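You operate a simulated robot arm through the tools that you are given. There is no shell and no other tool. Be economical: measure what you need, move in short steps, check, and stop when the job is done.

You are at the controls of a simulated robot arm. One attempt, no reset.

TASK
Dust the dull spot on the chest, polish it with the pad and close the tin.
Fine: duster and pad go back. A coat counts when it lies all over at full strength: go over it till it gets no stronger. What is to be rubbed or washed off counts as gone when no trace of it is left.
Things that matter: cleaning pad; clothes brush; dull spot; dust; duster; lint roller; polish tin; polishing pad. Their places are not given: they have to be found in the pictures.

It is judged by the outcome, as a careful person would: the job done as asked, and still so three seconds after it is handed in. It fails if anything else is knocked over, pushed out of place, dropped, spilled or broken.

THE ROBOT
A 7-joint arm with a two-finger parallel gripper, fixed in place. Base frame: the origin is at the foot of the arm, x ahead of it, y to its left, z up; the work surface is at about z = 0.6. Lengths are in m, angles in rad, forces in N, time in s.
With the tool pointing down near the work surface it reaches from about 0.16 to 0.66 m from the base axis. Its first joint turns from -1.152 to 1.152 rad. Payload 1.57 kg.
The tool frame sits at the grasp point between the pads (the TCP): z along the fingers, y along the line on which they close. The tips reach 0.03 m beyond it. Largest opening 0.11 m; finger width 0.024, thickness 0.012; the body of the gripper, 0.048 by 0.112 m, starts 0.078 m behind the TCP.
Orientation is told as [roll, pitch, yaw] about the base's x, y, z axes, in that order, counted from this pose: with the fingers straight down and closing along the base's y, the tool's x points along the base's -x, its y along +y and its z along -z.

THE INTERFACE
- The arm moves only by the tool nudge_tool. Its argument "motion" is a list of rows, each an object (a shift or turn left out is 0, a gripper value left out holds the last) with "delta_pos": the shift along the tool's x, y, z in units of 30 mm (1.0 is 30 mm), a list of three; "rot": the turn, a rotation vector about the tool's x, y, z in units of 8 degrees (1.0 is 8 degrees), a list of three; "fingers": the opening, from 0 (shut) to 1 (fully open). In form: [{"delta_pos": [x, y, z], "rot": [ax, ay, az], "fingers": fingers}, ...]. A call has 1 to 12 rows; each row shifts and turns the commanded pose from where the row before left it, along the tool's axes as they then stand. A call with a number of a shift or a turn outside -1 to 1 is refused whole. A row lasts 0.2 s, in which the tool goes at most 0.05 m and 0.15 rad; a call with a longer step from one row to the next is refused whole, and so is a gripper value outside its range. Where a pose cannot be reached the arm comes as near as it can. A force on the tool above 40 N (or 10 N above the force at the start of the call, whichever is more), or a blocked arm, ends the call early, and 0.2 s more pass. Each finger travels about 0.108 m/s and halts on what it meets, pressing with about 23 N; the grip force reading is that of the motor and also rises with nothing between the fingers. The clock runs only during rows and for 0.2 s after the last one: add rows that do not move to give the fingers time. The reply holds the time, the measured pose of the TCP, the force on the tool along the base axes, the opening and the grip force, in the units named above and with some noise, with the torque about the TCP (base axes, N m) and any sound that the robot's microphone picked up.
- Cameras (640 x 400 px; columns grow to the right, rows downward): "scene" is fixed at [0.1557, -0.3958, 1.3812]; the picture's right is [0.82, -0.57, 0.00], its down [-0.43, -0.62, -0.66] and it looks along [0.37, 0.54, -0.75] (base axes); focal length 362 px, centre (320, 200). "wrist" rides on the gripper at [0.07, 0.016, -0.141] in the tool frame; the picture's right is [-0.23, 0.97, 0.00], its down [-0.86, -0.20, -0.48] and it looks along [-0.47, -0.11, 0.88] (tool axes); focal length 222 px, centre (320, 200).
- snapshot(camera): a new picture of that camera. It takes no simulated time.
- probe_pixels(camera, pixels): for up to 12 pixels [column, row] of the newest picture of that camera ("zoom" is the newest enlarged one), the place [x, y, z] in the base frame of the surface seen there, good to about 0.003 m. It takes no simulated time.
- inspect(camera, box): a new picture of the part [left, top, right, bottom] of that camera's present view, enlarged. It takes no simulated time.
- sign_off(): hands the job in; it is judged then, once.

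Work in short steps. Measure before you move; look again where a grasp or a placing could have gone wrong, and mend it. You have 80 turns and 54 pictures in all, those below and enlarged ones among them. Open the gripper and draw the arm clear of the work before you hand the job in, unless the task says otherwise; then end with one line.

The tools are called after "Emit:" by a JSON object that holds its "fn" and its "kwargs". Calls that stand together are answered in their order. nudge_tool: Moves the arm, as the interface text tells. Its arguments: {"type":"object","properties":{"motion":{"type":"array"}},"required":["motion"]} The other tools are called the same way: snapshot (camera) takes a picture; probe_pixels (camera, pixels) gives the place of the surface under pixels of a picture; inspect (camera, box) takes an enlarged picture of a part of a camera's view; sign_off () hands the job in.

At the start:

```text
clock: 0.0
eef_pos: [0.4764, -0.0946, 0.857]
orientation: [-0.001, -0.002, 0.0]
force: [-0.7, 0.0, -0.5]
ft_torque: [0.0, 0.01, -0.02]
gripper_width: 0.11
grasp_force: 0.1
```

scene: 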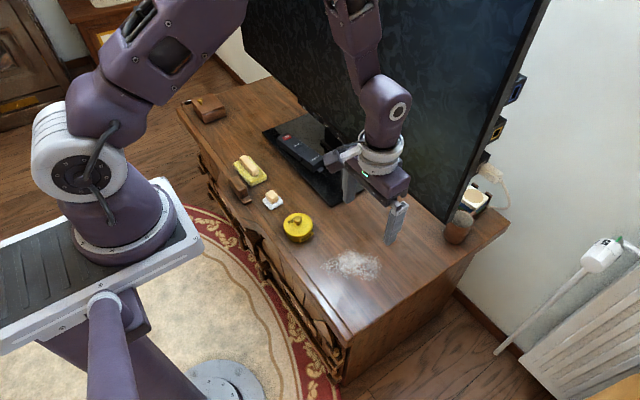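
wrist: 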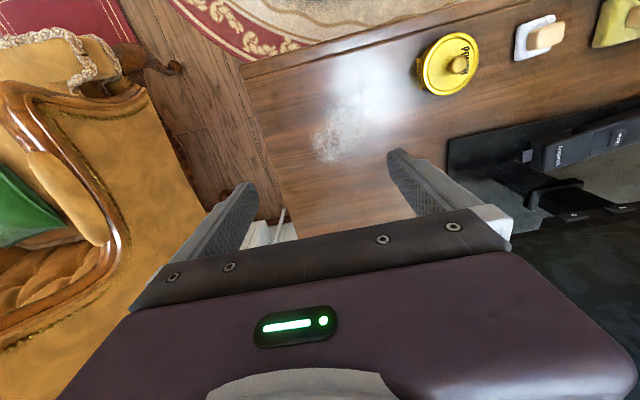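

The scene shows a tin (298,227), a white pad (272,200), a yellow pad (250,170), a brown item (240,190), and a dusty spot (352,265). I'll enlarge those areas.

Emit:
{"fn": "inspect", "kwargs": {"camera": "scene", "box": [220, 140, 330, 250]}}

Emit:
{"fn": "inspect", "kwargs": {"camera": "scene", "box": [410, 150, 530, 250]}}

Emit:
{"fn": "inspect", "kwargs": {"camera": "scene", "box": [290, 200, 430, 310]}}

```text
3.64 times, centred on (275, 195) of scene
```

zoom: 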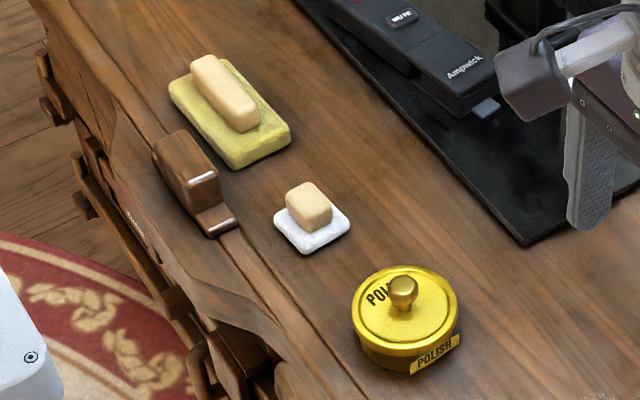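

```text
4.00 times, centred on (470, 200) of scene
```

zoom: 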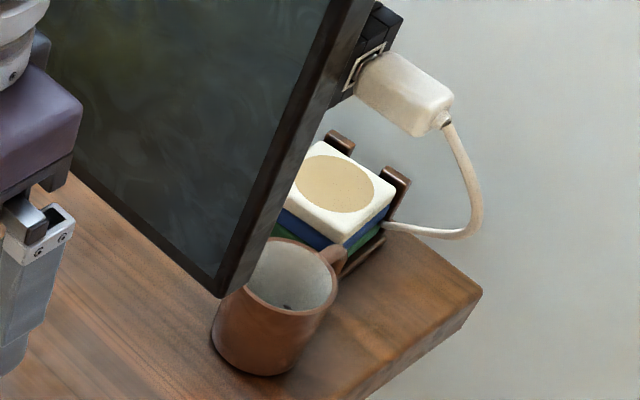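

```text
3.64 times, centred on (360, 255) of scene
```

zoom: 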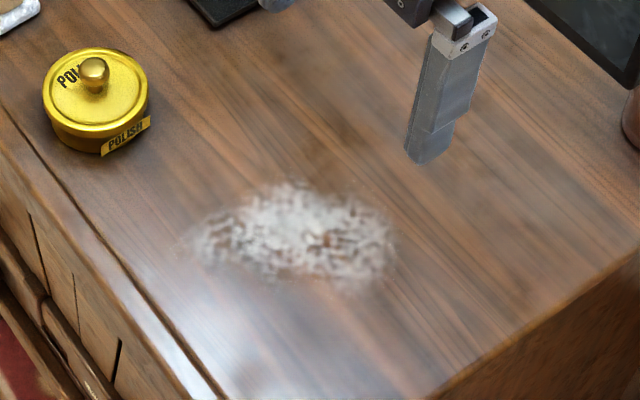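

The pads each have a beige handle. There are further items near (207,108) and (240,190) to identify before choosing tools.

Emit:
{"fn": "inspect", "kwargs": {"camera": "scene", "box": [170, 70, 350, 182]}}

Emit:
{"fn": "inspect", "kwargs": {"camera": "scene", "box": [215, 150, 295, 215]}}

```text
3.56 times, centred on (260, 126) of scene
```

zoom: 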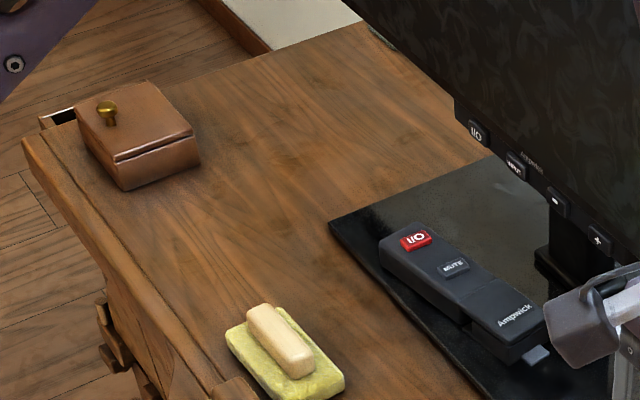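

```text
6.15 times, centred on (255, 182) of scene
```

zoom: 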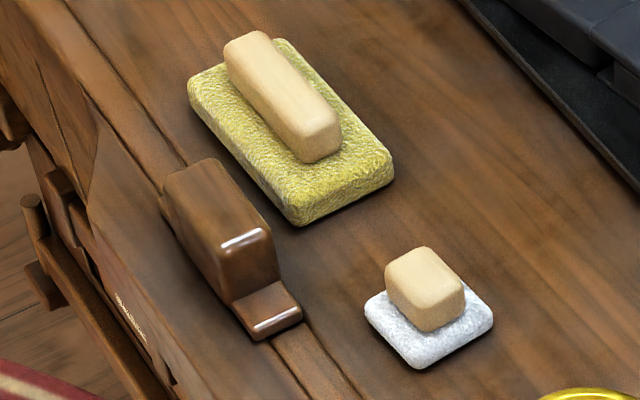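

I'll measure positions of the items on the chest, and view the wrist picture enlarged.

Emit:
{"fn": "probe_pixels", "kwargs": {"camera": "scene", "pixels": [[249, 166], [240, 178], [272, 196], [275, 206], [298, 219], [305, 232], [240, 186], [248, 198], [352, 265], [325, 265], [378, 265], [207, 108]]}}

Emit:
{"fn": "inspect", "kwargs": {"camera": "wrist", "box": [240, 0, 640, 250]}}

```text
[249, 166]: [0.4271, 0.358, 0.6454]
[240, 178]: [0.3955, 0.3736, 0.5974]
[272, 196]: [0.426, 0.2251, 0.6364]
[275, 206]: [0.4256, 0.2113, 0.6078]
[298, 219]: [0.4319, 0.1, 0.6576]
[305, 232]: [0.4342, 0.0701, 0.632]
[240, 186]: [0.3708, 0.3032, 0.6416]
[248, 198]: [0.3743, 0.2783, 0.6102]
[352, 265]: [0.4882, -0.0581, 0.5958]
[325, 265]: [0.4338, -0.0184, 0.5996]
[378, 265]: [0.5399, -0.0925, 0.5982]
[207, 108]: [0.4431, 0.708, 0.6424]
```

```text
1.60 times, centred on (440, 125) of wrist
```

zoom: 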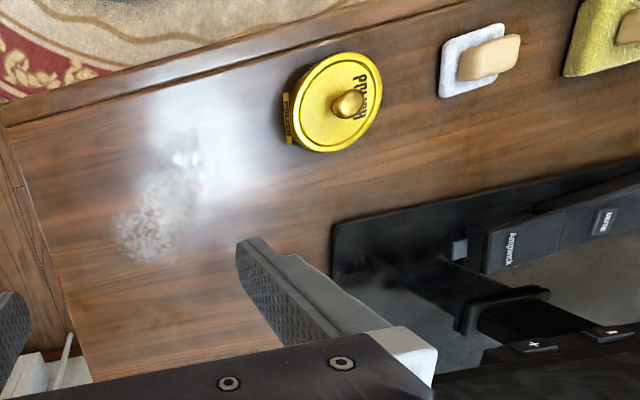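

I'll first pull back toward the base, then left over the pads at height for a better look; also probe the monitor to know its clearance.

Emit:
{"fn": "probe_pixels", "kwargs": {"camera": "scene", "pixels": [[440, 215], [290, 90], [480, 120], [265, 60], [330, 198], [265, 132], [320, 160], [458, 228], [475, 195], [345, 330], [470, 262], [355, 190]]}}

Emit:
{"fn": "nudge_tool", "kwargs": {"motion": [{"delta_pos": [1, 0, 0]}, {"delta_pos": [1, 0, 0]}, {"delta_pos": [0.5, 1, 0]}, {"delta_pos": [0, 1, 0]}, {"delta_pos": [0, 1, 0]}, {"delta_pos": [0, 1, 0]}, {"delta_pos": [0, 1, 0]}, {"delta_pos": [0, 1, 0]}, {"delta_pos": [0, 1, 0]}, {"delta_pos": [0, 1, 0]}, {"delta_pos": [0, 1, 0]}]}}

Emit:
{"fn": "snapshot", "kwargs": {"camera": "wrist"}}

Emit:
{"fn": "inspect", "kwargs": {"camera": "scene", "box": [290, 200, 430, 310]}}

```text
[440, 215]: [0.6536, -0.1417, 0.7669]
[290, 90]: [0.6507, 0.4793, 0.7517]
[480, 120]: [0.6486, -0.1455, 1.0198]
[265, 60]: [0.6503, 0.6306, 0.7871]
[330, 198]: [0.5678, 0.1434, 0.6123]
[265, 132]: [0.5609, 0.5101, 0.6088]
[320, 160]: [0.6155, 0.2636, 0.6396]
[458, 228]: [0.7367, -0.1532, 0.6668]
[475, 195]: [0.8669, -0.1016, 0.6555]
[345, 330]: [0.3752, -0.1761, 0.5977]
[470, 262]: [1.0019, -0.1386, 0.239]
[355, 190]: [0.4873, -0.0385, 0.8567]
```

```text
clock: 2.4
eef_pos: [0.4014, 0.1746, 0.8586]
orientation: [0.001, -0.002, 0.0]
force: [-0.1, 0.2, 0.8]
ft_torque: [0.0, -0.02, 0.0]
gripper_width: 0.1098
grasp_force: 0.1
```

```text
45 pictures are left
```

wrist: 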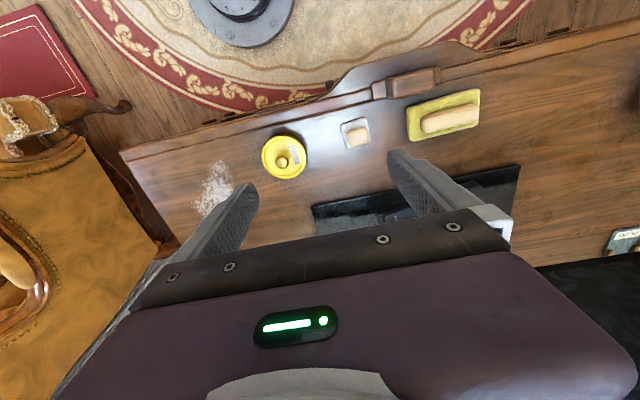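

```text
3.64 times, centred on (360, 255) of scene
```

zoom: 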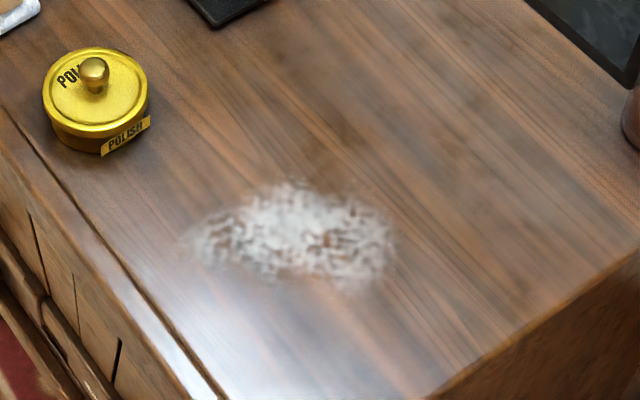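

I'll enlarge the wrist view of the pads and the brown object (405,85) to identify them.

Emit:
{"fn": "inspect", "kwargs": {"camera": "wrist", "box": [320, 50, 500, 160]}}

Emit:
{"fn": "probe_pixels", "kwargs": {"camera": "wrist", "pixels": [[357, 130], [357, 147], [350, 134], [283, 160], [448, 123], [425, 127], [470, 117], [405, 84], [380, 90], [435, 77], [210, 185], [448, 136]]}}

```text
3.56 times, centred on (410, 105) of wrist
```

zoom: 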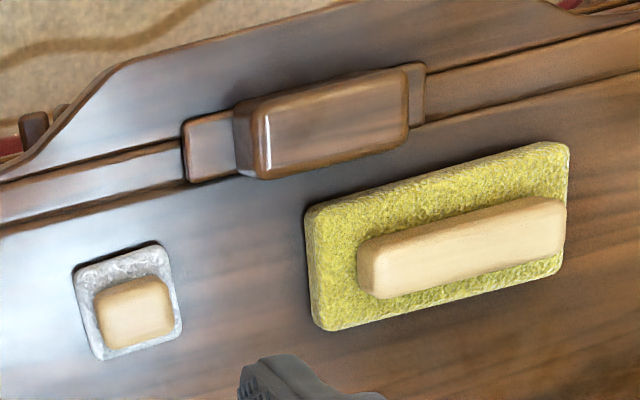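

```text
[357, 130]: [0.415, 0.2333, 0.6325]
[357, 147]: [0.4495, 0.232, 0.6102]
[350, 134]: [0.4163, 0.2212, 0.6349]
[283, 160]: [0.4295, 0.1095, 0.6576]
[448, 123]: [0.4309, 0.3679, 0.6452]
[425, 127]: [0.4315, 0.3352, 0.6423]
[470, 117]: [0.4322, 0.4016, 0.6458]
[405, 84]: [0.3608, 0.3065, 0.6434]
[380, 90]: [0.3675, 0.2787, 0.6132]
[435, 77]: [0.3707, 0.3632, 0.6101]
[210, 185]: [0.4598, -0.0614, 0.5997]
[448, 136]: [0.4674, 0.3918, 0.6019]
```

The yellow pad with a long handle (centre ≈(0.431,0.368), running along y) is the duster. The small white one at (0.418,0.228) is the polishing pad, and the brown wooden block is a brush to leave alone. I'll turn the gripper 90° so it closes across the handle.

Emit:
{"fn": "nudge_tool", "kwargs": {"motion": [{"rot": [0, 0, -1]}, {"rot": [0, 0, -1]}, {"rot": [0, 0, -1]}, {"rot": [0, 0, -1]}, {"rot": [0, 0, -1]}, {"rot": [0, 0, -1]}, {"rot": [0, 0, -1]}, {"rot": [0, 0, -1]}, {"rot": [0, 0, -1]}, {"rot": [0, 0, -1]}, {"rot": [0, 0, -1]}, {"rot": [0, 0, -0.25]}]}}

```text
clock: 5.0
eef_pos: [0.4013, 0.1757, 0.8572]
orientation: [-0.001, -0.001, 1.572]
force: [-0.9, -0.2, 0.3]
ft_torque: [0.0, 0.04, 0.01]
gripper_width: 0.1099
grasp_force: 0.1
```

Yaw is 1.57 as wanted. Now I move above the duster at a height of about 0.77 and look.

Emit:
{"fn": "nudge_tool", "kwargs": {"motion": [{"delta_pos": [-1, -0.5, 0]}, {"delta_pos": [-1, -0.5, 0]}, {"delta_pos": [-1, 0, 0.5]}, {"delta_pos": [-1, 0, 0.5]}, {"delta_pos": [-1, 0, 1]}, {"delta_pos": [-1, 0, 0.5]}, {"delta_pos": [-0.4, 0, 0.5]}, {}]}}

Emit:
{"fn": "snapshot", "kwargs": {"camera": "wrist"}}

Emit:
{"fn": "inspect", "kwargs": {"camera": "scene", "box": [200, 110, 340, 220]}}

```text
clock: 6.8
eef_pos: [0.4313, 0.3673, 0.7681]
orientation: [-0.001, 0.0, 1.571]
force: [-0.6, 1.2, -0.5]
ft_torque: [0.01, -0.01, -0.01]
gripper_width: 0.1101
grasp_force: 0.1
```

```text
42 pictures are left
```

wrist: 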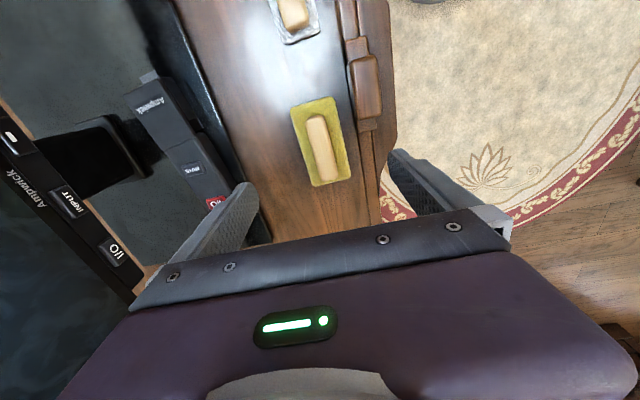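

```text
3.64 times, centred on (270, 165) of scene
```

zoom: 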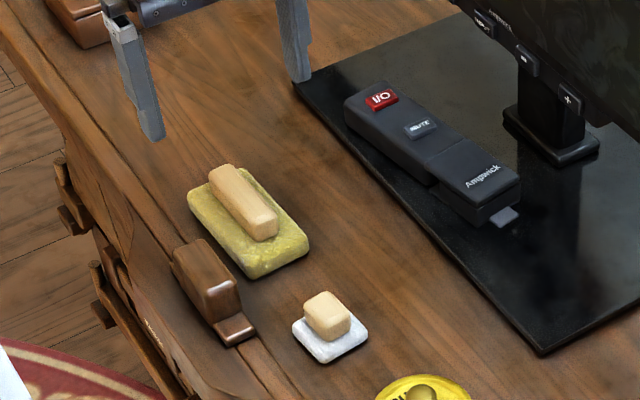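

I'll measure the handle edges and pad surface precisely in this wrist picture before descending.

Emit:
{"fn": "probe_pixels", "kwargs": {"camera": "wrist", "pixels": [[308, 120], [325, 120], [314, 118], [318, 150], [324, 178], [314, 178], [334, 176], [297, 110], [343, 150], [316, 185], [349, 178], [312, 150]]}}

Emit:
{"fn": "inspect", "kwargs": {"camera": "wrist", "box": [260, 80, 400, 200]}}

```text
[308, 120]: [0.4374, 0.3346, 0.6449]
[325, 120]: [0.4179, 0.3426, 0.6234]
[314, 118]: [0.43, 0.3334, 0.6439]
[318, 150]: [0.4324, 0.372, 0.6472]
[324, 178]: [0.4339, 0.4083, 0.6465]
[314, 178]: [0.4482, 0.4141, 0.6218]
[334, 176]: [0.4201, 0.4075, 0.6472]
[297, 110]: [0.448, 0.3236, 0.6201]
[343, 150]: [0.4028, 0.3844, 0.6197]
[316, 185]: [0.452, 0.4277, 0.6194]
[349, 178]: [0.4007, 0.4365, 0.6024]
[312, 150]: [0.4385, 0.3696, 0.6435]
```

```text
3.33 times, centred on (330, 140) of wrist
```

zoom: 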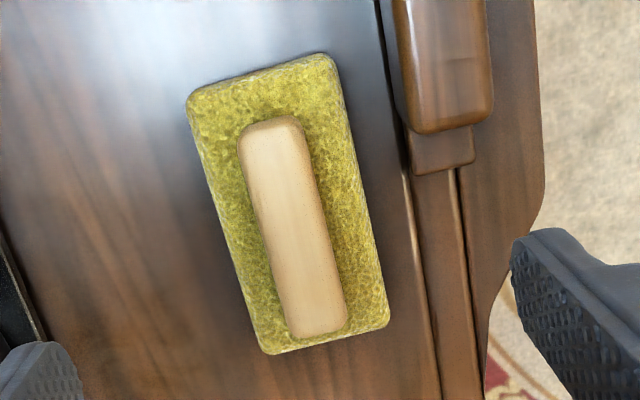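

Handle spans x≈0.419–0.445, y 0.333–0.410, top 0.647, pad top 0.621. I'll narrow the opening to 0.06, descend to TCP z≈0.655, then grip.

Emit:
{"fn": "nudge_tool", "kwargs": {"motion": [{"delta_pos": [-0.1, 0, 0.5], "fingers": 0.55}, {"delta_pos": [0, 0, 1]}, {"delta_pos": [0, 0, 1]}, {"delta_pos": [0, 0, 0.8]}, {"delta_pos": [0, 0, 0.45]}, {}, {"fingers": 0}, {}, {}]}}

```text
clock: 8.8
eef_pos: [0.4311, 0.3715, 0.6547]
orientation: [-0.002, 0.001, 1.57]
force: [0.0, 0.4, -1.2]
ft_torque: [0.0, 0.02, -0.02]
gripper_width: 0.0233
grasp_force: 23.3
```

Gripped at 0.023 m width. Lift gently and check.

Emit:
{"fn": "nudge_tool", "kwargs": {"motion": [{"delta_pos": [0, 0, -0.5]}, {"delta_pos": [0, 0, -1]}, {"delta_pos": [0, 0, -1]}, {"delta_pos": [0, 0, -1]}, {}]}}

Emit:
{"fn": "snapshot", "kwargs": {"camera": "scene"}}

Emit:
{"fn": "snapshot", "kwargs": {"camera": "wrist"}}

```text
clock: 10.0
eef_pos: [0.4281, 0.3698, 0.7607]
orientation: [-0.002, -0.001, 1.571]
force: [0.4, 0.2, -0.7]
ft_torque: [-0.02, 0.04, 0.01]
gripper_width: 0.0233
grasp_force: 22.7
```

```text
39 pictures are left
```

scene: 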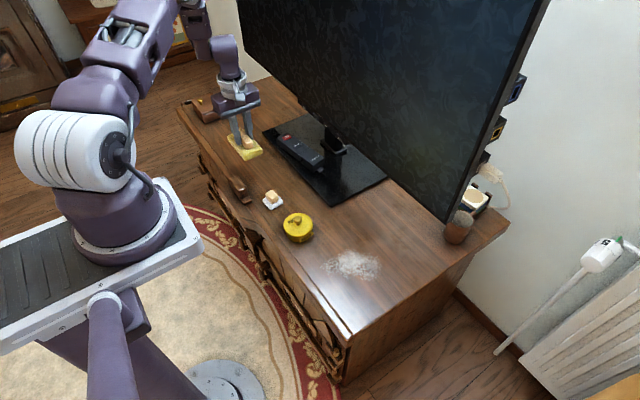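

```text
38 pictures are left
```

wrist: 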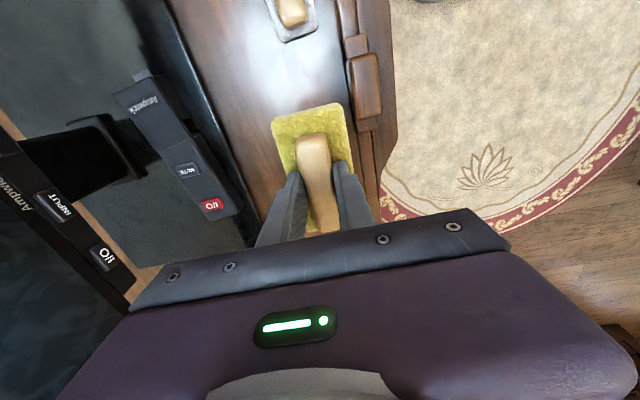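

Duster is held. I'll probe the dust outline in the scene and enlarge it for reference.

Emit:
{"fn": "inspect", "kwargs": {"camera": "scene", "box": [300, 220, 404, 300]}}

Emit:
{"fn": "probe_pixels", "kwargs": {"camera": "scene", "pixels": [[322, 266], [335, 256], [352, 249], [372, 255], [382, 266], [376, 279], [355, 279], [340, 275], [353, 266]]}}

```text
5.00 times, centred on (352, 260) of scene
```

zoom: 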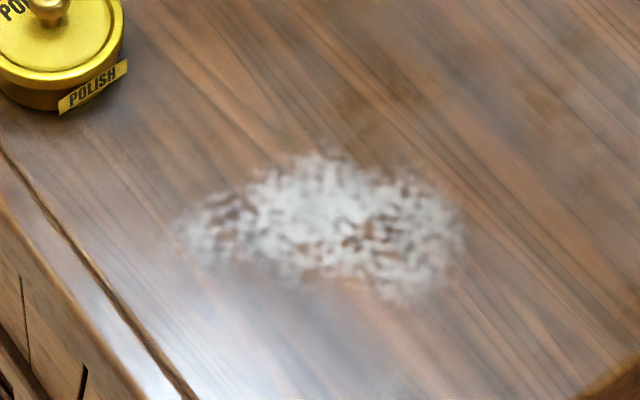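

```text
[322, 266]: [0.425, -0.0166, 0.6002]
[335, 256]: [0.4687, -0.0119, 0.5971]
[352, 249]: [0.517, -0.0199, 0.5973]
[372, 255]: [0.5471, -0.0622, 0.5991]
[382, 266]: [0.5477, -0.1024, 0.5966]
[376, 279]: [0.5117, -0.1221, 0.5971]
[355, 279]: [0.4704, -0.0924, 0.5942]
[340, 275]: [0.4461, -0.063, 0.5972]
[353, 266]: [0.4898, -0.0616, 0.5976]
```

Dust spans x 0.42–0.55, y −0.12 to −0.01. I carry the duster over there at the current height (pad bottom ≈0.70, tin knob top ≈0.66).

Emit:
{"fn": "nudge_tool", "kwargs": {"motion": [{"delta_pos": [1, 0, -0.4]}, {"delta_pos": [1, 0, 0]}, {"delta_pos": [1, 0, 0]}, {"delta_pos": [1, 0, 0]}, {"delta_pos": [1, 0, 0]}, {"delta_pos": [1, 0, 0]}, {"delta_pos": [1, 0, 0]}, {"delta_pos": [1, 0, 0]}, {"delta_pos": [1, 0, 0]}, {"delta_pos": [1, 0, 0]}, {"delta_pos": [1, 0, 0]}, {"delta_pos": [1, 0, 0]}]}}

Emit:
{"fn": "nudge_tool", "kwargs": {"motion": [{"delta_pos": [1, 0, 0]}, {"delta_pos": [1, 0, 0]}, {"delta_pos": [0.5, 0.2, 0]}, {"delta_pos": [0, 0, 1]}, {"delta_pos": [0, 0, 1]}, {"delta_pos": [0, 0, 1]}, {}]}}

```text
clock: 12.6
eef_pos: [0.4302, 0.0088, 0.7731]
orientation: [-0.002, -0.003, 1.572]
force: [-1.2, -0.1, -1.5]
ft_torque: [-0.01, -0.02, 0.0]
gripper_width: 0.0232
grasp_force: 23.1
```

```text
clock: 14.2
eef_pos: [0.4251, -0.0649, 0.6806]
orientation: [-0.001, -0.002, 1.572]
force: [-0.2, -0.1, -0.6]
ft_torque: [0.0, 0.02, 0.01]
gripper_width: 0.0232
grasp_force: 23.2
```

At (0.425,−0.065,0.681). I lower to light contact (grasp height was 0.655).

Emit:
{"fn": "nudge_tool", "kwargs": {"motion": [{"delta_pos": [0, 0, 0.5]}, {"delta_pos": [0, 0, 0.3]}, {"delta_pos": [0, 0, 0.12]}, {}]}}

```text
clock: 15.2
eef_pos: [0.427, -0.0658, 0.6554]
orientation: [-0.002, 0.0, 1.571]
force: [-1.3, 1.4, 22.7]
ft_torque: [-0.02, 0.11, 0.03]
gripper_width: 0.0231
grasp_force: 23.4
```

Contact at 22.7 N; I ease off a little and sweep in x across the dust and back.

Emit:
{"fn": "nudge_tool", "kwargs": {"motion": [{"delta_pos": [0, 0, -0.04]}, {"delta_pos": [0, -0.6, 0]}, {"delta_pos": [0, -0.7, 0]}, {"delta_pos": [0, -0.7, 0]}, {"delta_pos": [0, -0.7, 0]}, {"delta_pos": [0, -0.7, 0]}, {"delta_pos": [0, -0.8, 0]}, {}]}}

Emit:
{"fn": "snapshot", "kwargs": {"camera": "wrist"}}

```text
clock: 17.0
eef_pos: [0.5527, -0.0629, 0.6559]
orientation: [-0.001, 0.001, 1.57]
force: [0.2, -1.1, -0.7]
ft_torque: [-0.01, 0.0, -0.02]
gripper_width: 0.0232
grasp_force: 23.4
```

```text
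36 pictures are left
```

wrist: 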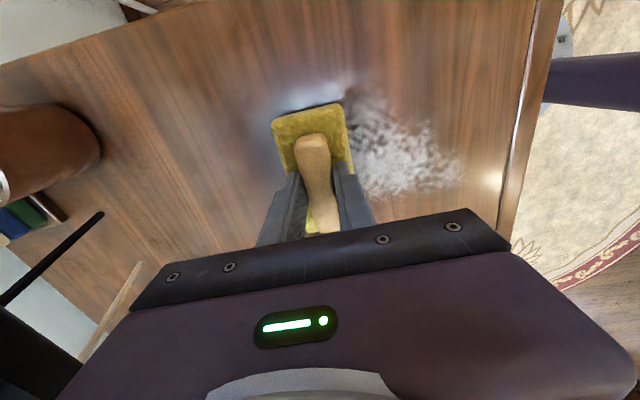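

At the end the force dropped to zero and dust remains, so I lost contact. I press a bit more and sweep back.

Emit:
{"fn": "nudge_tool", "kwargs": {"motion": [{"delta_pos": [0, 0, 0.05]}, {}, {"delta_pos": [0, 0.5, 0]}, {"delta_pos": [0, 0.5, 0]}]}}

```text
clock: 18.0
eef_pos: [0.5232, -0.0643, 0.6541]
orientation: [-0.003, -0.002, 1.572]
force: [1.6, -0.2, 4.2]
ft_torque: [-0.19, 0.02, 0.1]
gripper_width: 0.0233
grasp_force: 23.0
```

Light contact at 4 N. Pressing slightly more and continuing the sweep back.

Emit:
{"fn": "nudge_tool", "kwargs": {"motion": [{"delta_pos": [0, 0, 0.03]}, {"delta_pos": [0, 0.5, 0]}, {"delta_pos": [0, 0.6, 0]}, {"delta_pos": [0, 0.6, 0]}, {"delta_pos": [0, 0.6, 0]}, {"delta_pos": [0, 0.6, 0]}, {"delta_pos": [0, 0.5, 0]}]}}

Emit:
{"fn": "inspect", "kwargs": {"camera": "scene", "box": [300, 220, 404, 300]}}

```text
clock: 19.6
eef_pos: [0.4183, -0.0648, 0.6541]
orientation: [0.002, 0.001, 1.569]
force: [4.1, -0.2, 9.7]
ft_torque: [-0.05, -0.14, 0.01]
gripper_width: 0.0234
grasp_force: 22.8
```

```text
5.00 times, centred on (352, 260) of scene
```

zoom: 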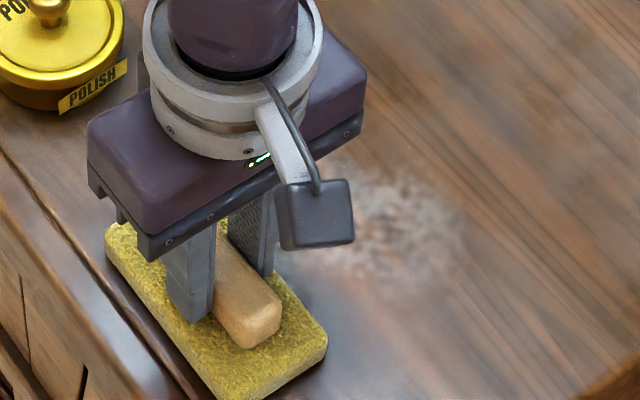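

The dust is fading. More strokes: forward with slight drift right, and back.

Emit:
{"fn": "nudge_tool", "kwargs": {"motion": [{"delta_pos": [0.3, -0.8, 0]}, {"delta_pos": [0.2, -0.8, 0.01]}, {"delta_pos": [0, -0.8, 0.01]}, {"delta_pos": [0, -0.8, 0.01]}, {"delta_pos": [0, -0.8, 0.01]}, {"delta_pos": [0, -0.6, 0.01]}, {"delta_pos": [-0.3, 0.7, 0]}, {"delta_pos": [-0.3, 0.8, 0]}, {"delta_pos": [-0.3, 0.8, -0.01]}, {"delta_pos": [-0.2, 0.8, -0.01]}, {"delta_pos": [0, 0.8, -0.01]}, {"delta_pos": [0, 0.6, -0.01]}]}}

Emit:
{"fn": "nudge_tool", "kwargs": {"motion": [{"delta_pos": [0.3, -0.8, 0]}, {"delta_pos": [0.3, -0.8, 0.01]}, {"delta_pos": [0.3, -0.8, 0.01]}, {"delta_pos": [0.3, -0.8, 0.01]}, {"delta_pos": [0, -0.8, 0.01]}, {"delta_pos": [0, -0.6, 0.01]}, {"delta_pos": [-0.3, 0.7, 0]}, {"delta_pos": [-0.3, 0.8, 0]}, {"delta_pos": [0, 0.8, -0.01]}, {"delta_pos": [0, 0.8, -0.01]}, {"delta_pos": [0, 0.8, -0.01]}, {"delta_pos": [0, 0.6, -0.01]}]}}

Emit:
{"fn": "inspect", "kwargs": {"camera": "scene", "box": [300, 220, 404, 300]}}

```text
clock: 22.2
eef_pos: [0.4218, -0.0475, 0.6537]
orientation: [0.002, 0.001, 1.572]
force: [0.5, -0.9, -0.1]
ft_torque: [0.01, -0.02, -0.04]
gripper_width: 0.023
grasp_force: 23.0
```

```text
clock: 24.8
eef_pos: [0.4234, -0.0659, 0.6518]
orientation: [0.001, 0.0, 1.571]
force: [-0.2, 0.3, -0.5]
ft_torque: [0.02, 0.01, 0.0]
gripper_width: 0.0231
grasp_force: 22.8
```

```text
5.00 times, centred on (352, 260) of scene
```

zoom: 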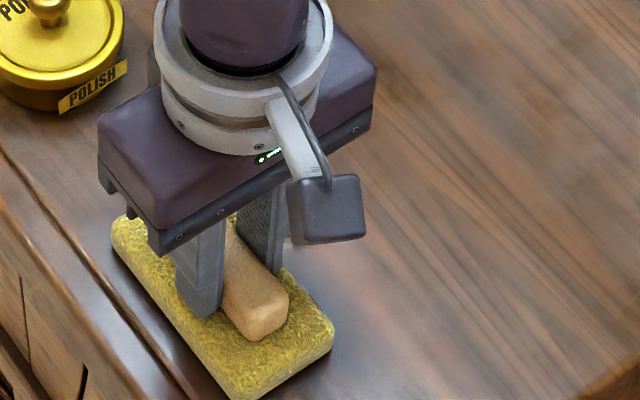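

Far part looks clean. I lift the duster to see what is underneath.

Emit:
{"fn": "nudge_tool", "kwargs": {"motion": [{"delta_pos": [0, 0, -1]}, {"delta_pos": [0, 0, -1]}, {"delta_pos": [-0.6, 1, -1]}, {"delta_pos": [-1, 1, -0.3]}, {"delta_pos": [-1, 0, 0]}, {"delta_pos": [-1, 0, 0]}, {}]}}

Emit:
{"fn": "inspect", "kwargs": {"camera": "scene", "box": [300, 220, 404, 300]}}

Emit:
{"fn": "snapshot", "kwargs": {"camera": "wrist"}}

```text
clock: 26.4
eef_pos: [0.3672, 0.0425, 0.7511]
orientation: [-0.002, 0.0, 1.57]
force: [0.5, -0.4, -1.4]
ft_torque: [-0.01, 0.03, 0.03]
gripper_width: 0.0233
grasp_force: 23.0
```

```text
5.00 times, centred on (352, 260) of scene
```

zoom: 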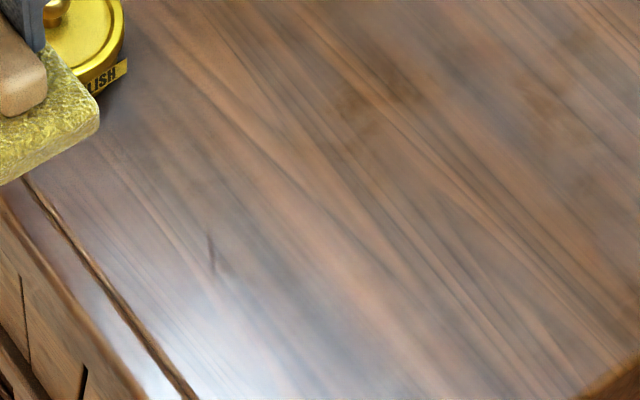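

```text
32 pictures are left
```

wrist: 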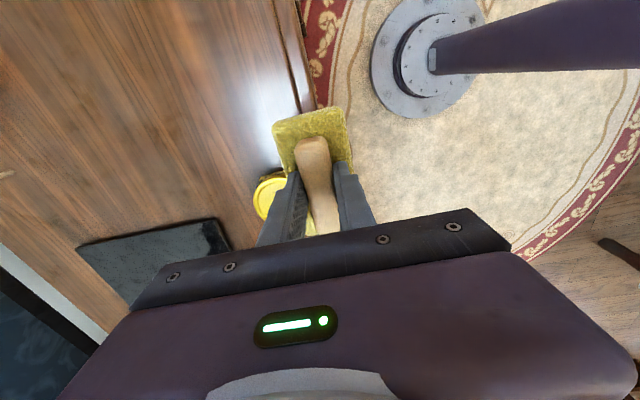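

Dust appears gone; there's a small mark near scene (330,271). Zoom tighter there and on the whole area.

Emit:
{"fn": "inspect", "kwargs": {"camera": "scene", "box": [316, 250, 364, 280]}}

Emit:
{"fn": "inspect", "kwargs": {"camera": "scene", "box": [345, 240, 401, 275]}}

Emit:
{"fn": "probe_pixels", "kwargs": {"camera": "scene", "pixels": [[330, 271]]}}

```text
13.33 times, centred on (340, 265) of scene
```

zoom: 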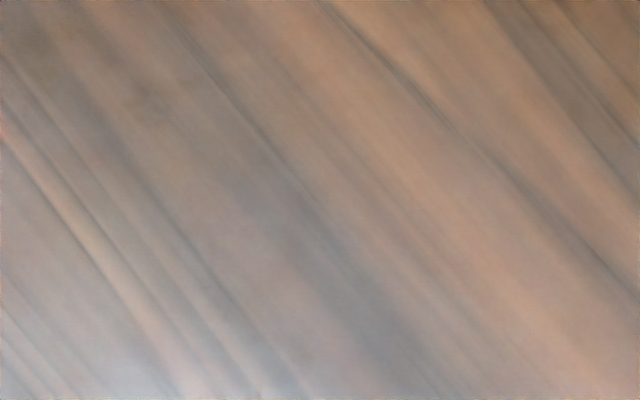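

```text
11.43 times, centred on (373, 258) of scene
```

zoom: 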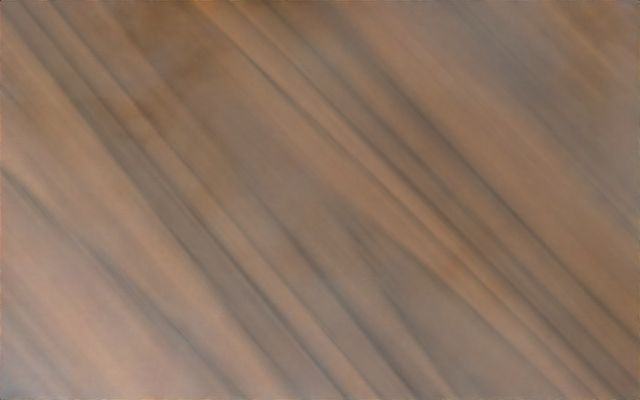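

```text
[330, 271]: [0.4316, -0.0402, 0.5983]
```

No trace of dust under high zoom. I return the duster to its old place (0.431,0.3715).

Emit:
{"fn": "nudge_tool", "kwargs": {"motion": [{"delta_pos": [-0.97, -0.13, -0.3]}, {"delta_pos": [-1, -0.5, 0]}, {"delta_pos": [-1, -0.5, 0]}, {"delta_pos": [-1, -0.5, 0]}, {"delta_pos": [-1, -0.5, 0]}, {"delta_pos": [-1, 0, 0]}, {"delta_pos": [-1, 0, 0]}, {"delta_pos": [-1, 0, 0]}, {"delta_pos": [-1, 0, 0]}, {"delta_pos": [-1, 0, 0]}, {"delta_pos": [-1, 0, 0]}, {}]}}

Emit:
{"fn": "nudge_tool", "kwargs": {"motion": [{"delta_pos": [0, 0, 1]}, {"delta_pos": [0, 0, 1]}, {"delta_pos": [0, 0, 0.8]}, {}]}}

```text
clock: 29.0
eef_pos: [0.427, 0.373, 0.761]
orientation: [0.0, -0.002, 1.569]
force: [-0.4, -0.9, -0.7]
ft_torque: [0.0, 0.02, 0.02]
gripper_width: 0.023
grasp_force: 23.1
```

```text
clock: 30.0
eef_pos: [0.4284, 0.3719, 0.678]
orientation: [0.001, -0.002, 1.572]
force: [0.3, -0.6, -1.1]
ft_torque: [0.0, 0.04, -0.02]
gripper_width: 0.0234
grasp_force: 22.9
```

Lower the last 25 mm gently until contact, nudging x by 2 mm.

Emit:
{"fn": "nudge_tool", "kwargs": {"motion": [{"delta_pos": [0, -0.08, 0.5]}, {"delta_pos": [0, 0, 0.25]}, {"delta_pos": [0, 0, 0.06]}, {}]}}

```text
clock: 31.0
eef_pos: [0.4319, 0.3718, 0.6531]
orientation: [-0.002, -0.003, 1.569]
force: [0.2, 0.7, -1.0]
ft_torque: [-0.04, 0.04, 0.01]
gripper_width: 0.0234
grasp_force: 23.0
```

Emit:
{"fn": "nudge_tool", "kwargs": {"motion": [{"delta_pos": [0, 0, 0.05]}, {"delta_pos": [0, 0, 0.04]}, {}]}}

```text
clock: 31.7
eef_pos: [0.4316, 0.3723, 0.6514]
orientation: [0.0, -0.002, 1.571]
force: [-0.6, -0.8, 9.6]
ft_torque: [-0.21, 0.03, 0.02]
gripper_width: 0.0235
grasp_force: 23.2
stopped in row 3: the force on the tool passed its limit at 42 N (the readings are from after the stop); the commanded pose is now the measured one
```

The duster is on the surface. I open moderately (to 0.06, to spare the brush) and lift off.

Emit:
{"fn": "nudge_tool", "kwargs": {"motion": [{"fingers": 0.5}, {}, {"delta_pos": [0, 0, -0.5]}, {"delta_pos": [0, 0, -1]}, {"delta_pos": [0, 0, -1]}, {"delta_pos": [0, 0, -1]}, {"delta_pos": [1, 0, 0]}, {"delta_pos": [1, 0, 0]}, {"delta_pos": [1, 0, 0]}, {}]}}

Emit:
{"fn": "inspect", "kwargs": {"camera": "scene", "box": [200, 130, 340, 250]}}

```text
clock: 33.9
eef_pos: [0.4307, 0.2834, 0.7546]
orientation: [-0.002, 0.001, 1.572]
force: [0.3, 0.2, -0.6]
ft_torque: [-0.01, -0.02, -0.02]
gripper_width: 0.055
grasp_force: 0.1
```

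```text
3.33 times, centred on (270, 190) of scene
```

zoom: 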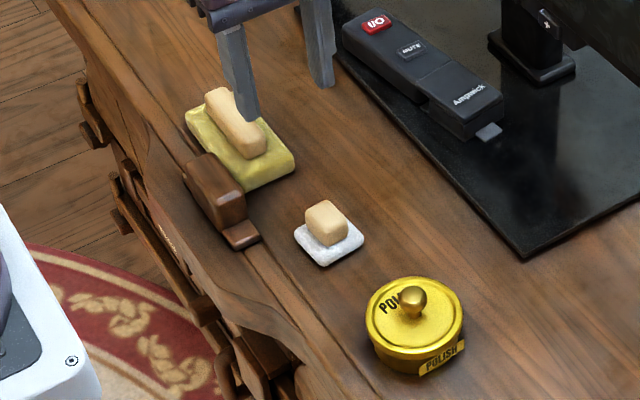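

Duster is back in place. Next the tin: move over its knob and look.

Emit:
{"fn": "nudge_tool", "kwargs": {"motion": [{"delta_pos": [1, 0, -0.5]}, {"delta_pos": [1, 0, 0]}, {"delta_pos": [1, 0, 0]}, {"delta_pos": [1, 0, 0]}, {"delta_pos": [0.7, 0, 0]}, {}]}}

Emit:
{"fn": "snapshot", "kwargs": {"camera": "wrist"}}

```text
clock: 35.3
eef_pos: [0.4332, 0.1413, 0.7724]
orientation: [-0.004, 0.0, 1.572]
force: [0.3, -0.8, 0.2]
ft_torque: [0.0, 0.03, 0.01]
gripper_width: 0.055
grasp_force: 0.0
```

```text
28 pictures are left
```

wrist: 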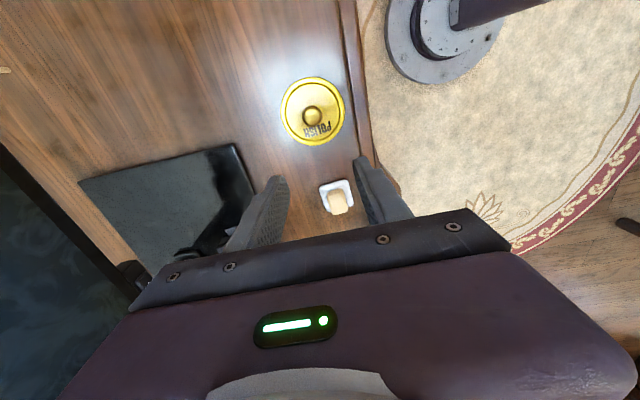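

Emit:
{"fn": "inspect", "kwargs": {"camera": "wrist", "box": [265, 60, 365, 160]}}

Emit:
{"fn": "probe_pixels", "kwargs": {"camera": "wrist", "pixels": [[312, 116], [312, 108], [312, 124], [304, 116], [320, 116], [284, 112], [344, 110], [312, 80], [314, 144], [335, 202], [322, 190], [352, 205]]}}

```text
4.00 times, centred on (315, 110) of wrist
```

zoom: 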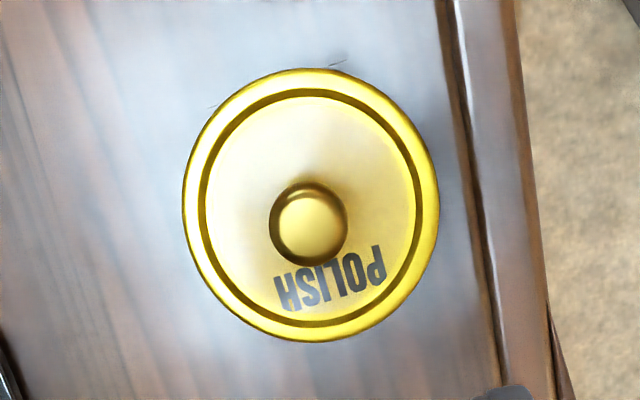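

```text
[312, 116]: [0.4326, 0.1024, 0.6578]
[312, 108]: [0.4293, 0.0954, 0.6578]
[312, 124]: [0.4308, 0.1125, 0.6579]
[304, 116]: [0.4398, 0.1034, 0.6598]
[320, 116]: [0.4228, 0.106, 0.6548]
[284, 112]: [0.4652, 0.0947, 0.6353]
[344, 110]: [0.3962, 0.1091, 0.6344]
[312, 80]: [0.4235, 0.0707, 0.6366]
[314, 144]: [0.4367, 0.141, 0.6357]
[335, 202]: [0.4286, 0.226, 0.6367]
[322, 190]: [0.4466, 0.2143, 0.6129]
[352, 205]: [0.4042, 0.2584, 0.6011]
```

Knob centre ≈(0.431,0.104), top 0.658, lid face 0.636. Descend to TCP z 0.671 and grip the knob.

Emit:
{"fn": "nudge_tool", "kwargs": {"motion": [{"delta_pos": [1, 0, 0.3]}, {"delta_pos": [0.23, 0.05, 0.7]}, {"delta_pos": [0, 0, 1]}, {"delta_pos": [0, 0, 0.9]}, {"delta_pos": [0, 0, 0.45]}, {}, {"fingers": 0}, {}, {}]}}

```text
clock: 37.3
eef_pos: [0.4295, 0.1057, 0.6713]
orientation: [-0.003, -0.002, 1.57]
force: [1.4, 1.1, 0.0]
ft_torque: [0.05, -0.02, -0.04]
gripper_width: 0.0202
grasp_force: 23.3
```

Knob gripped (0.020 m). Lift slowly and see whether the lid comes off the tin.

Emit:
{"fn": "nudge_tool", "kwargs": {"motion": [{"delta_pos": [0, 0, -0.2]}, {"delta_pos": [0, 0, -0.3]}, {"delta_pos": [0, 0, -0.5]}, {"delta_pos": [0, 0, -1]}, {"delta_pos": [0, 0, -0.5]}, {}]}}

Emit:
{"fn": "inspect", "kwargs": {"camera": "scene", "box": [240, 150, 380, 270]}}

```text
clock: 38.7
eef_pos: [0.4303, 0.1036, 0.7467]
orientation: [0.0, 0.001, 1.569]
force: [0.1, 0.5, 0.5]
ft_torque: [-0.03, 0.01, -0.03]
gripper_width: 0.0202
grasp_force: 22.8
heard: snap
```

```text
3.33 times, centred on (310, 210) of scene
```

zoom: 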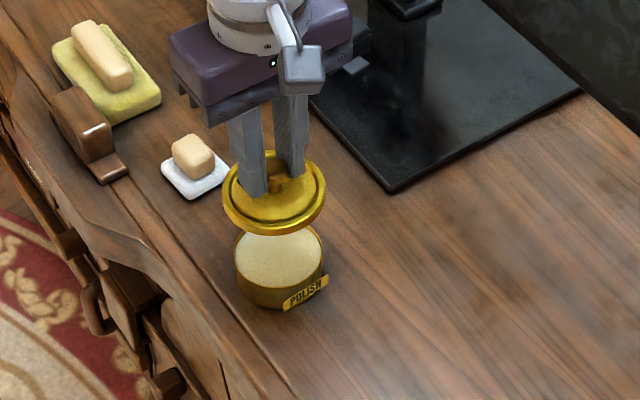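

The lid snapped off and the polish is exposed. I set the lid down at about (0.53,0.085), clear of spot, tin and screen stand.

Emit:
{"fn": "nudge_tool", "kwargs": {"motion": [{"delta_pos": [0, -1, 0]}, {"delta_pos": [0.3, -1, 0]}, {"delta_pos": [0.3, -1, 0]}, {"delta_pos": [0, -0.33, 0.5]}, {"delta_pos": [0, 0, 1]}, {"delta_pos": [0, 0, 1]}, {"delta_pos": [0, 0, 0.3]}, {}]}}

Emit:
{"fn": "inspect", "kwargs": {"camera": "scene", "box": [280, 160, 400, 260]}}

```text
clock: 40.5
eef_pos: [0.5299, 0.0859, 0.6629]
orientation: [-0.001, -0.001, 1.571]
force: [-0.1, -0.3, -0.4]
ft_torque: [0.0, -0.01, -0.01]
gripper_width: 0.0202
grasp_force: 23.0
```

```text
4.00 times, centred on (340, 210) of scene
```

zoom: 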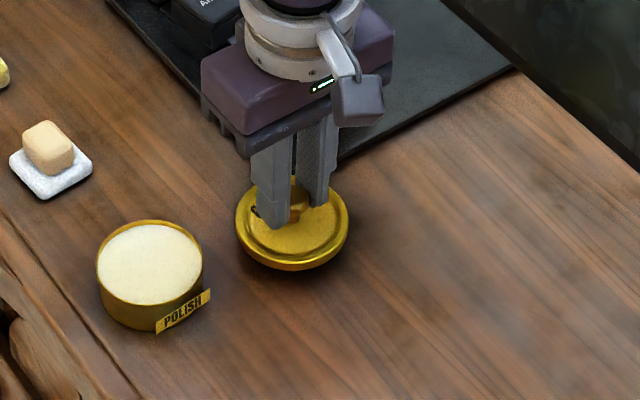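

Still hovering. Lower in small steps to contact.

Emit:
{"fn": "nudge_tool", "kwargs": {"motion": [{"delta_pos": [0, 0, 0.2]}, {"delta_pos": [0, 0, 0.1]}, {"delta_pos": [0, 0, 0.07]}, {"delta_pos": [0, 0, 0.06]}, {"delta_pos": [0, 0, 0.05]}, {}]}}

```text
clock: 41.9
eef_pos: [0.5305, 0.0859, 0.6475]
orientation: [0.0, 0.001, 1.571]
force: [0.0, -0.1, -0.7]
ft_torque: [0.02, 0.0, 0.01]
gripper_width: 0.0201
grasp_force: 22.9
```

Emit:
{"fn": "nudge_tool", "kwargs": {"motion": [{"delta_pos": [0, 0, 0.06]}, {"delta_pos": [0, 0, 0.06]}, {"delta_pos": [0, 0, 0.06]}, {}]}}

```text
clock: 42.9
eef_pos: [0.5313, 0.0859, 0.6414]
orientation: [-0.001, 0.0, 1.572]
force: [-8.1, 0.1, 28.3]
ft_torque: [0.0, 0.15, 0.01]
gripper_width: 0.0201
grasp_force: 23.4
```

Contact at z≈0.642. Release and rise, then go above the white pad (0.429,0.228).

Emit:
{"fn": "nudge_tool", "kwargs": {"motion": [{"delta_pos": [0, 0, -0.06]}, {"fingers": 0.5}, {}, {"delta_pos": [0, 0, -0.7]}, {"delta_pos": [0, 0, -1]}, {"delta_pos": [0, 0, -1]}, {"delta_pos": [0, 1, -1]}, {"delta_pos": [0, 1, 0]}, {"delta_pos": [-1, 1, 0]}, {"delta_pos": [-1, 0.33, 0]}, {"delta_pos": [-1, 0, 0]}, {}]}}

Emit:
{"fn": "snapshot", "kwargs": {"camera": "wrist"}}

Emit:
{"fn": "inspect", "kwargs": {"camera": "scene", "box": [240, 160, 400, 280]}}

```text
clock: 45.5
eef_pos: [0.4304, 0.1776, 0.7545]
orientation: [0.001, 0.0, 1.571]
force: [-0.1, -1.1, -0.3]
ft_torque: [-0.02, -0.01, -0.02]
gripper_width: 0.0551
grasp_force: 0.0
```

```text
24 pictures are left
```

wrist: 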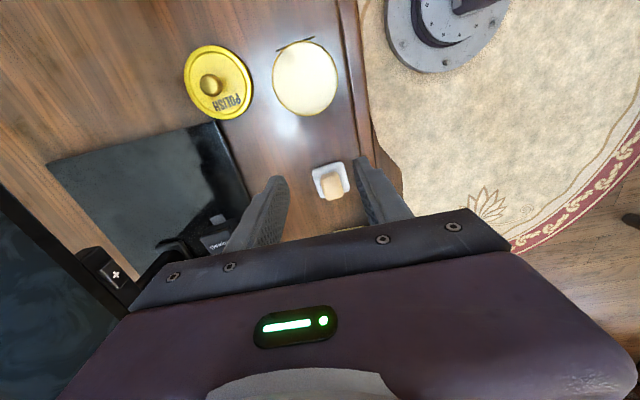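

```text
3.33 times, centred on (320, 220) of scene
```

zoom: 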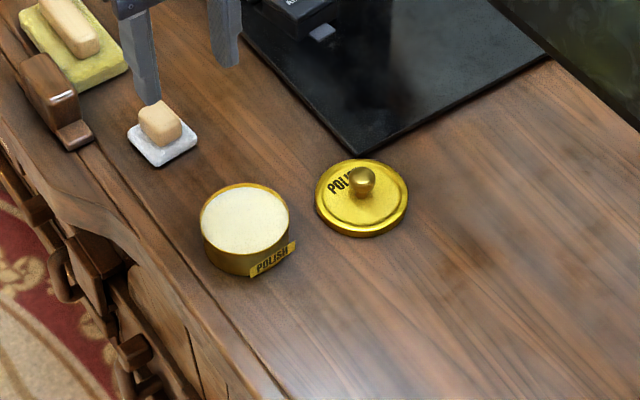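

Lid rests safely. Now measure the white pad's handle in detail.

Emit:
{"fn": "probe_pixels", "kwargs": {"camera": "wrist", "pixels": [[323, 180], [331, 180], [340, 178], [326, 195], [334, 195], [342, 194], [315, 172], [341, 166], [320, 195], [305, 80], [280, 80], [330, 80]]}}

Emit:
{"fn": "inspect", "kwargs": {"camera": "wrist", "box": [290, 145, 370, 215]}}

```text
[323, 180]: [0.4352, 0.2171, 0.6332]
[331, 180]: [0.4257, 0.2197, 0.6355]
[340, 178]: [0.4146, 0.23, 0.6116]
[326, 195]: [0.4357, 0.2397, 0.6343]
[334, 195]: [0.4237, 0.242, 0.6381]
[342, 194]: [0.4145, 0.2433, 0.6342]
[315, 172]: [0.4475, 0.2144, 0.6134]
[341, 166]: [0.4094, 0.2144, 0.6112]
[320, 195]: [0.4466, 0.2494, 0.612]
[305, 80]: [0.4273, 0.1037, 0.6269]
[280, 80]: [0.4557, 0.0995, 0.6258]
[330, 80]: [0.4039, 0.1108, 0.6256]
```

```text
5.71 times, centred on (330, 180) of wrist
```

zoom: 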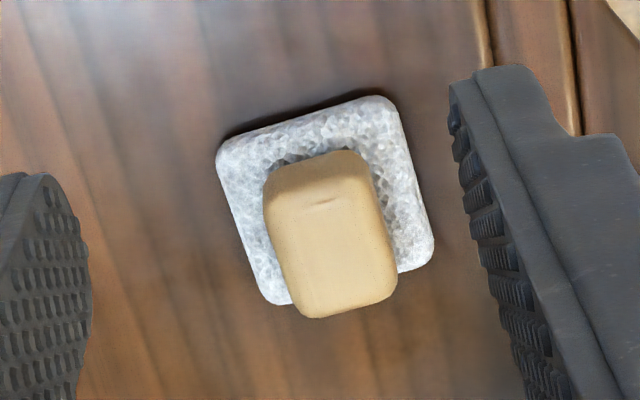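

Handle centre ≈(0.427,0.230), top 0.637, pad top 0.612. Descend to TCP z≈0.646 and grip.

Emit:
{"fn": "nudge_tool", "kwargs": {"motion": [{"delta_pos": [-1, 0, 0.2]}, {"delta_pos": [-0.75, 0.08, 0.6]}, {"delta_pos": [0, 0, 1]}, {"delta_pos": [0, 0, 1]}, {"delta_pos": [0, 0, 0.5]}, {"delta_pos": [0, 0, 0.3]}, {}, {"fingers": 0}, {}, {}]}}

```text
clock: 47.7
eef_pos: [0.4276, 0.2301, 0.6457]
orientation: [0.001, 0.001, 1.57]
force: [0.4, 0.5, -0.9]
ft_torque: [0.01, -0.01, -0.03]
gripper_width: 0.025
grasp_force: 23.3
```

Gripped (0.025). Lift, move over the tin's centre (0.43,0.104), stop above the polish (surface z≈0.626 → TCP ≈0.674).

Emit:
{"fn": "nudge_tool", "kwargs": {"motion": [{"delta_pos": [0, 0, -0.6]}, {"delta_pos": [0, 0, -1]}, {"delta_pos": [0, 0, -0.6]}, {"delta_pos": [1, 0, 0]}, {"delta_pos": [1, 0, 0]}, {"delta_pos": [1, 0, 0]}, {"delta_pos": [1, -0.05, 0]}, {"delta_pos": [0.2, 0, 0]}, {"delta_pos": [0, 0, 0.7]}, {}]}}

Emit:
{"fn": "inspect", "kwargs": {"camera": "scene", "box": [240, 160, 400, 280]}}

```text
clock: 49.9
eef_pos: [0.4304, 0.1023, 0.6904]
orientation: [0.0, -0.001, 1.57]
force: [0.1, 0.2, -0.2]
ft_torque: [-0.02, 0.0, -0.01]
gripper_width: 0.0253
grasp_force: 22.8
```

```text
3.33 times, centred on (320, 220) of scene
```

zoom: 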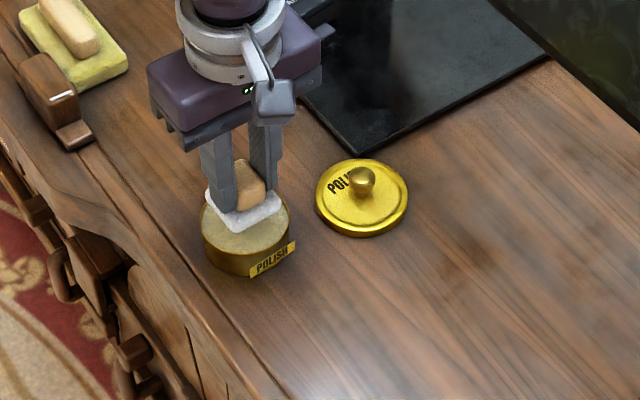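

Centred over the tin. Lower in small steps into the polish.

Emit:
{"fn": "nudge_tool", "kwargs": {"motion": [{"delta_pos": [0, 0, 0.3]}, {"delta_pos": [0, 0, 0.15]}, {"delta_pos": [0, 0, 0.07]}, {"delta_pos": [0, 0, 0.05]}, {}]}}

```text
clock: 51.1
eef_pos: [0.4302, 0.1024, 0.6759]
orientation: [-0.002, 0.002, 1.572]
force: [-2.5, -5.2, 18.8]
ft_torque: [0.23, 0.08, 0.04]
gripper_width: 0.0249
grasp_force: 23.2
```

Contact with 19 N. I dwell with a tiny wiggle, then lift.

Emit:
{"fn": "nudge_tool", "kwargs": {"motion": [{"delta_pos": [0.05, 0, -0.02]}, {"delta_pos": [-0.1, 0, 0]}, {"delta_pos": [0.05, 0.05, 0]}, {"delta_pos": [0, -0.05, 0]}, {"delta_pos": [0, 0, -0.3]}, {"delta_pos": [0, 0, -0.7]}, {"delta_pos": [0, 0, -0.5]}, {}]}}

Emit:
{"fn": "inspect", "kwargs": {"camera": "scene", "box": [250, 190, 350, 265]}}

```text
clock: 52.9
eef_pos: [0.4294, 0.1047, 0.7215]
orientation: [0.0, -0.002, 1.569]
force: [0.5, -0.1, 0.0]
ft_torque: [-0.02, 0.0, 0.04]
gripper_width: 0.0251
grasp_force: 22.8
```

```text
5.33 times, centred on (300, 228) of scene
```

zoom: 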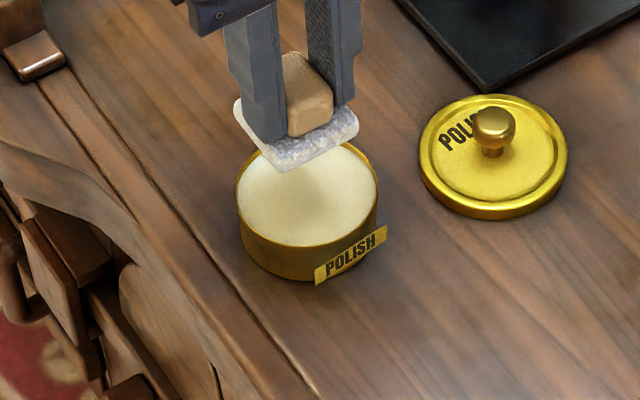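

Pad should be loaded. Carry it to the spot's near-left end (0.43,−0.02) and lower to just above the surface.

Emit:
{"fn": "nudge_tool", "kwargs": {"motion": [{"delta_pos": [1, 0, 0]}, {"delta_pos": [1, 0, 0]}, {"delta_pos": [1, 0, 0]}, {"delta_pos": [1, 0, 0]}, {"delta_pos": [0.16, 0, 0.5]}, {"delta_pos": [0, 0, 1]}, {"delta_pos": [0, 0, 0.7]}, {"delta_pos": [0, 0, 0.2]}, {}]}}

Emit:
{"fn": "nudge_tool", "kwargs": {"motion": [{"delta_pos": [0, 0, 0.05]}, {"delta_pos": [0, 0, 0.05]}, {}]}}

```text
clock: 54.9
eef_pos: [0.4313, -0.022, 0.6478]
orientation: [0.002, -0.002, 1.57]
force: [1.1, 0.5, -1.4]
ft_torque: [-0.01, -0.02, -0.02]
gripper_width: 0.0249
grasp_force: 23.3
```

```text
clock: 55.7
eef_pos: [0.4299, -0.0215, 0.6459]
orientation: [-0.003, 0.0, 1.572]
force: [-0.3, 0.5, 6.2]
ft_torque: [-0.15, 0.04, -0.02]
gripper_width: 0.0249
grasp_force: 23.1
```

Contact at 6 N. First strokes: out along x, step right 22 mm, back.

Emit:
{"fn": "nudge_tool", "kwargs": {"motion": [{"delta_pos": [0, -0.7, 0.03]}, {"delta_pos": [0, -0.8, 0.01]}, {"delta_pos": [0, -0.8, 0.01]}, {"delta_pos": [0, -0.8, 0.01]}, {"delta_pos": [0, -0.7, 0]}, {"delta_pos": [0.75, 0, 0]}, {"delta_pos": [0, 0.7, 0]}, {"delta_pos": [0, 0.8, 0]}, {"delta_pos": [0, 0.8, 0]}, {"delta_pos": [0, 0.8, 0]}, {"delta_pos": [0, 0.7, 0]}]}}

Emit:
{"fn": "inspect", "kwargs": {"camera": "scene", "box": [300, 220, 404, 300]}}

Emit:
{"fn": "inspect", "kwargs": {"camera": "wrist", "box": [200, 0, 500, 210]}}

```text
clock: 58.1
eef_pos: [0.4305, -0.043, 0.645]
orientation: [-0.004, 0.0, 1.57]
force: [3.5, -0.7, 9.5]
ft_torque: [-0.17, -0.06, 0.08]
gripper_width: 0.0249
grasp_force: 22.6
```

```text
5.00 times, centred on (352, 260) of scene
```

zoom: 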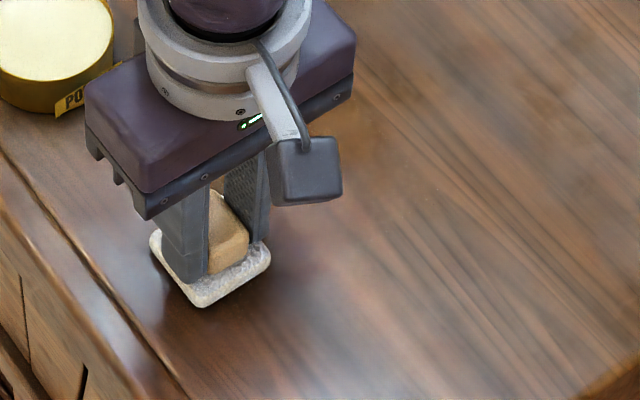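

```text
1.90 times, centred on (350, 105) of wrist
```

zoom: 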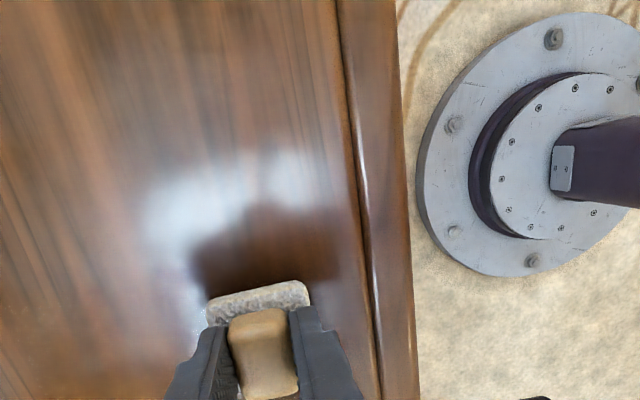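

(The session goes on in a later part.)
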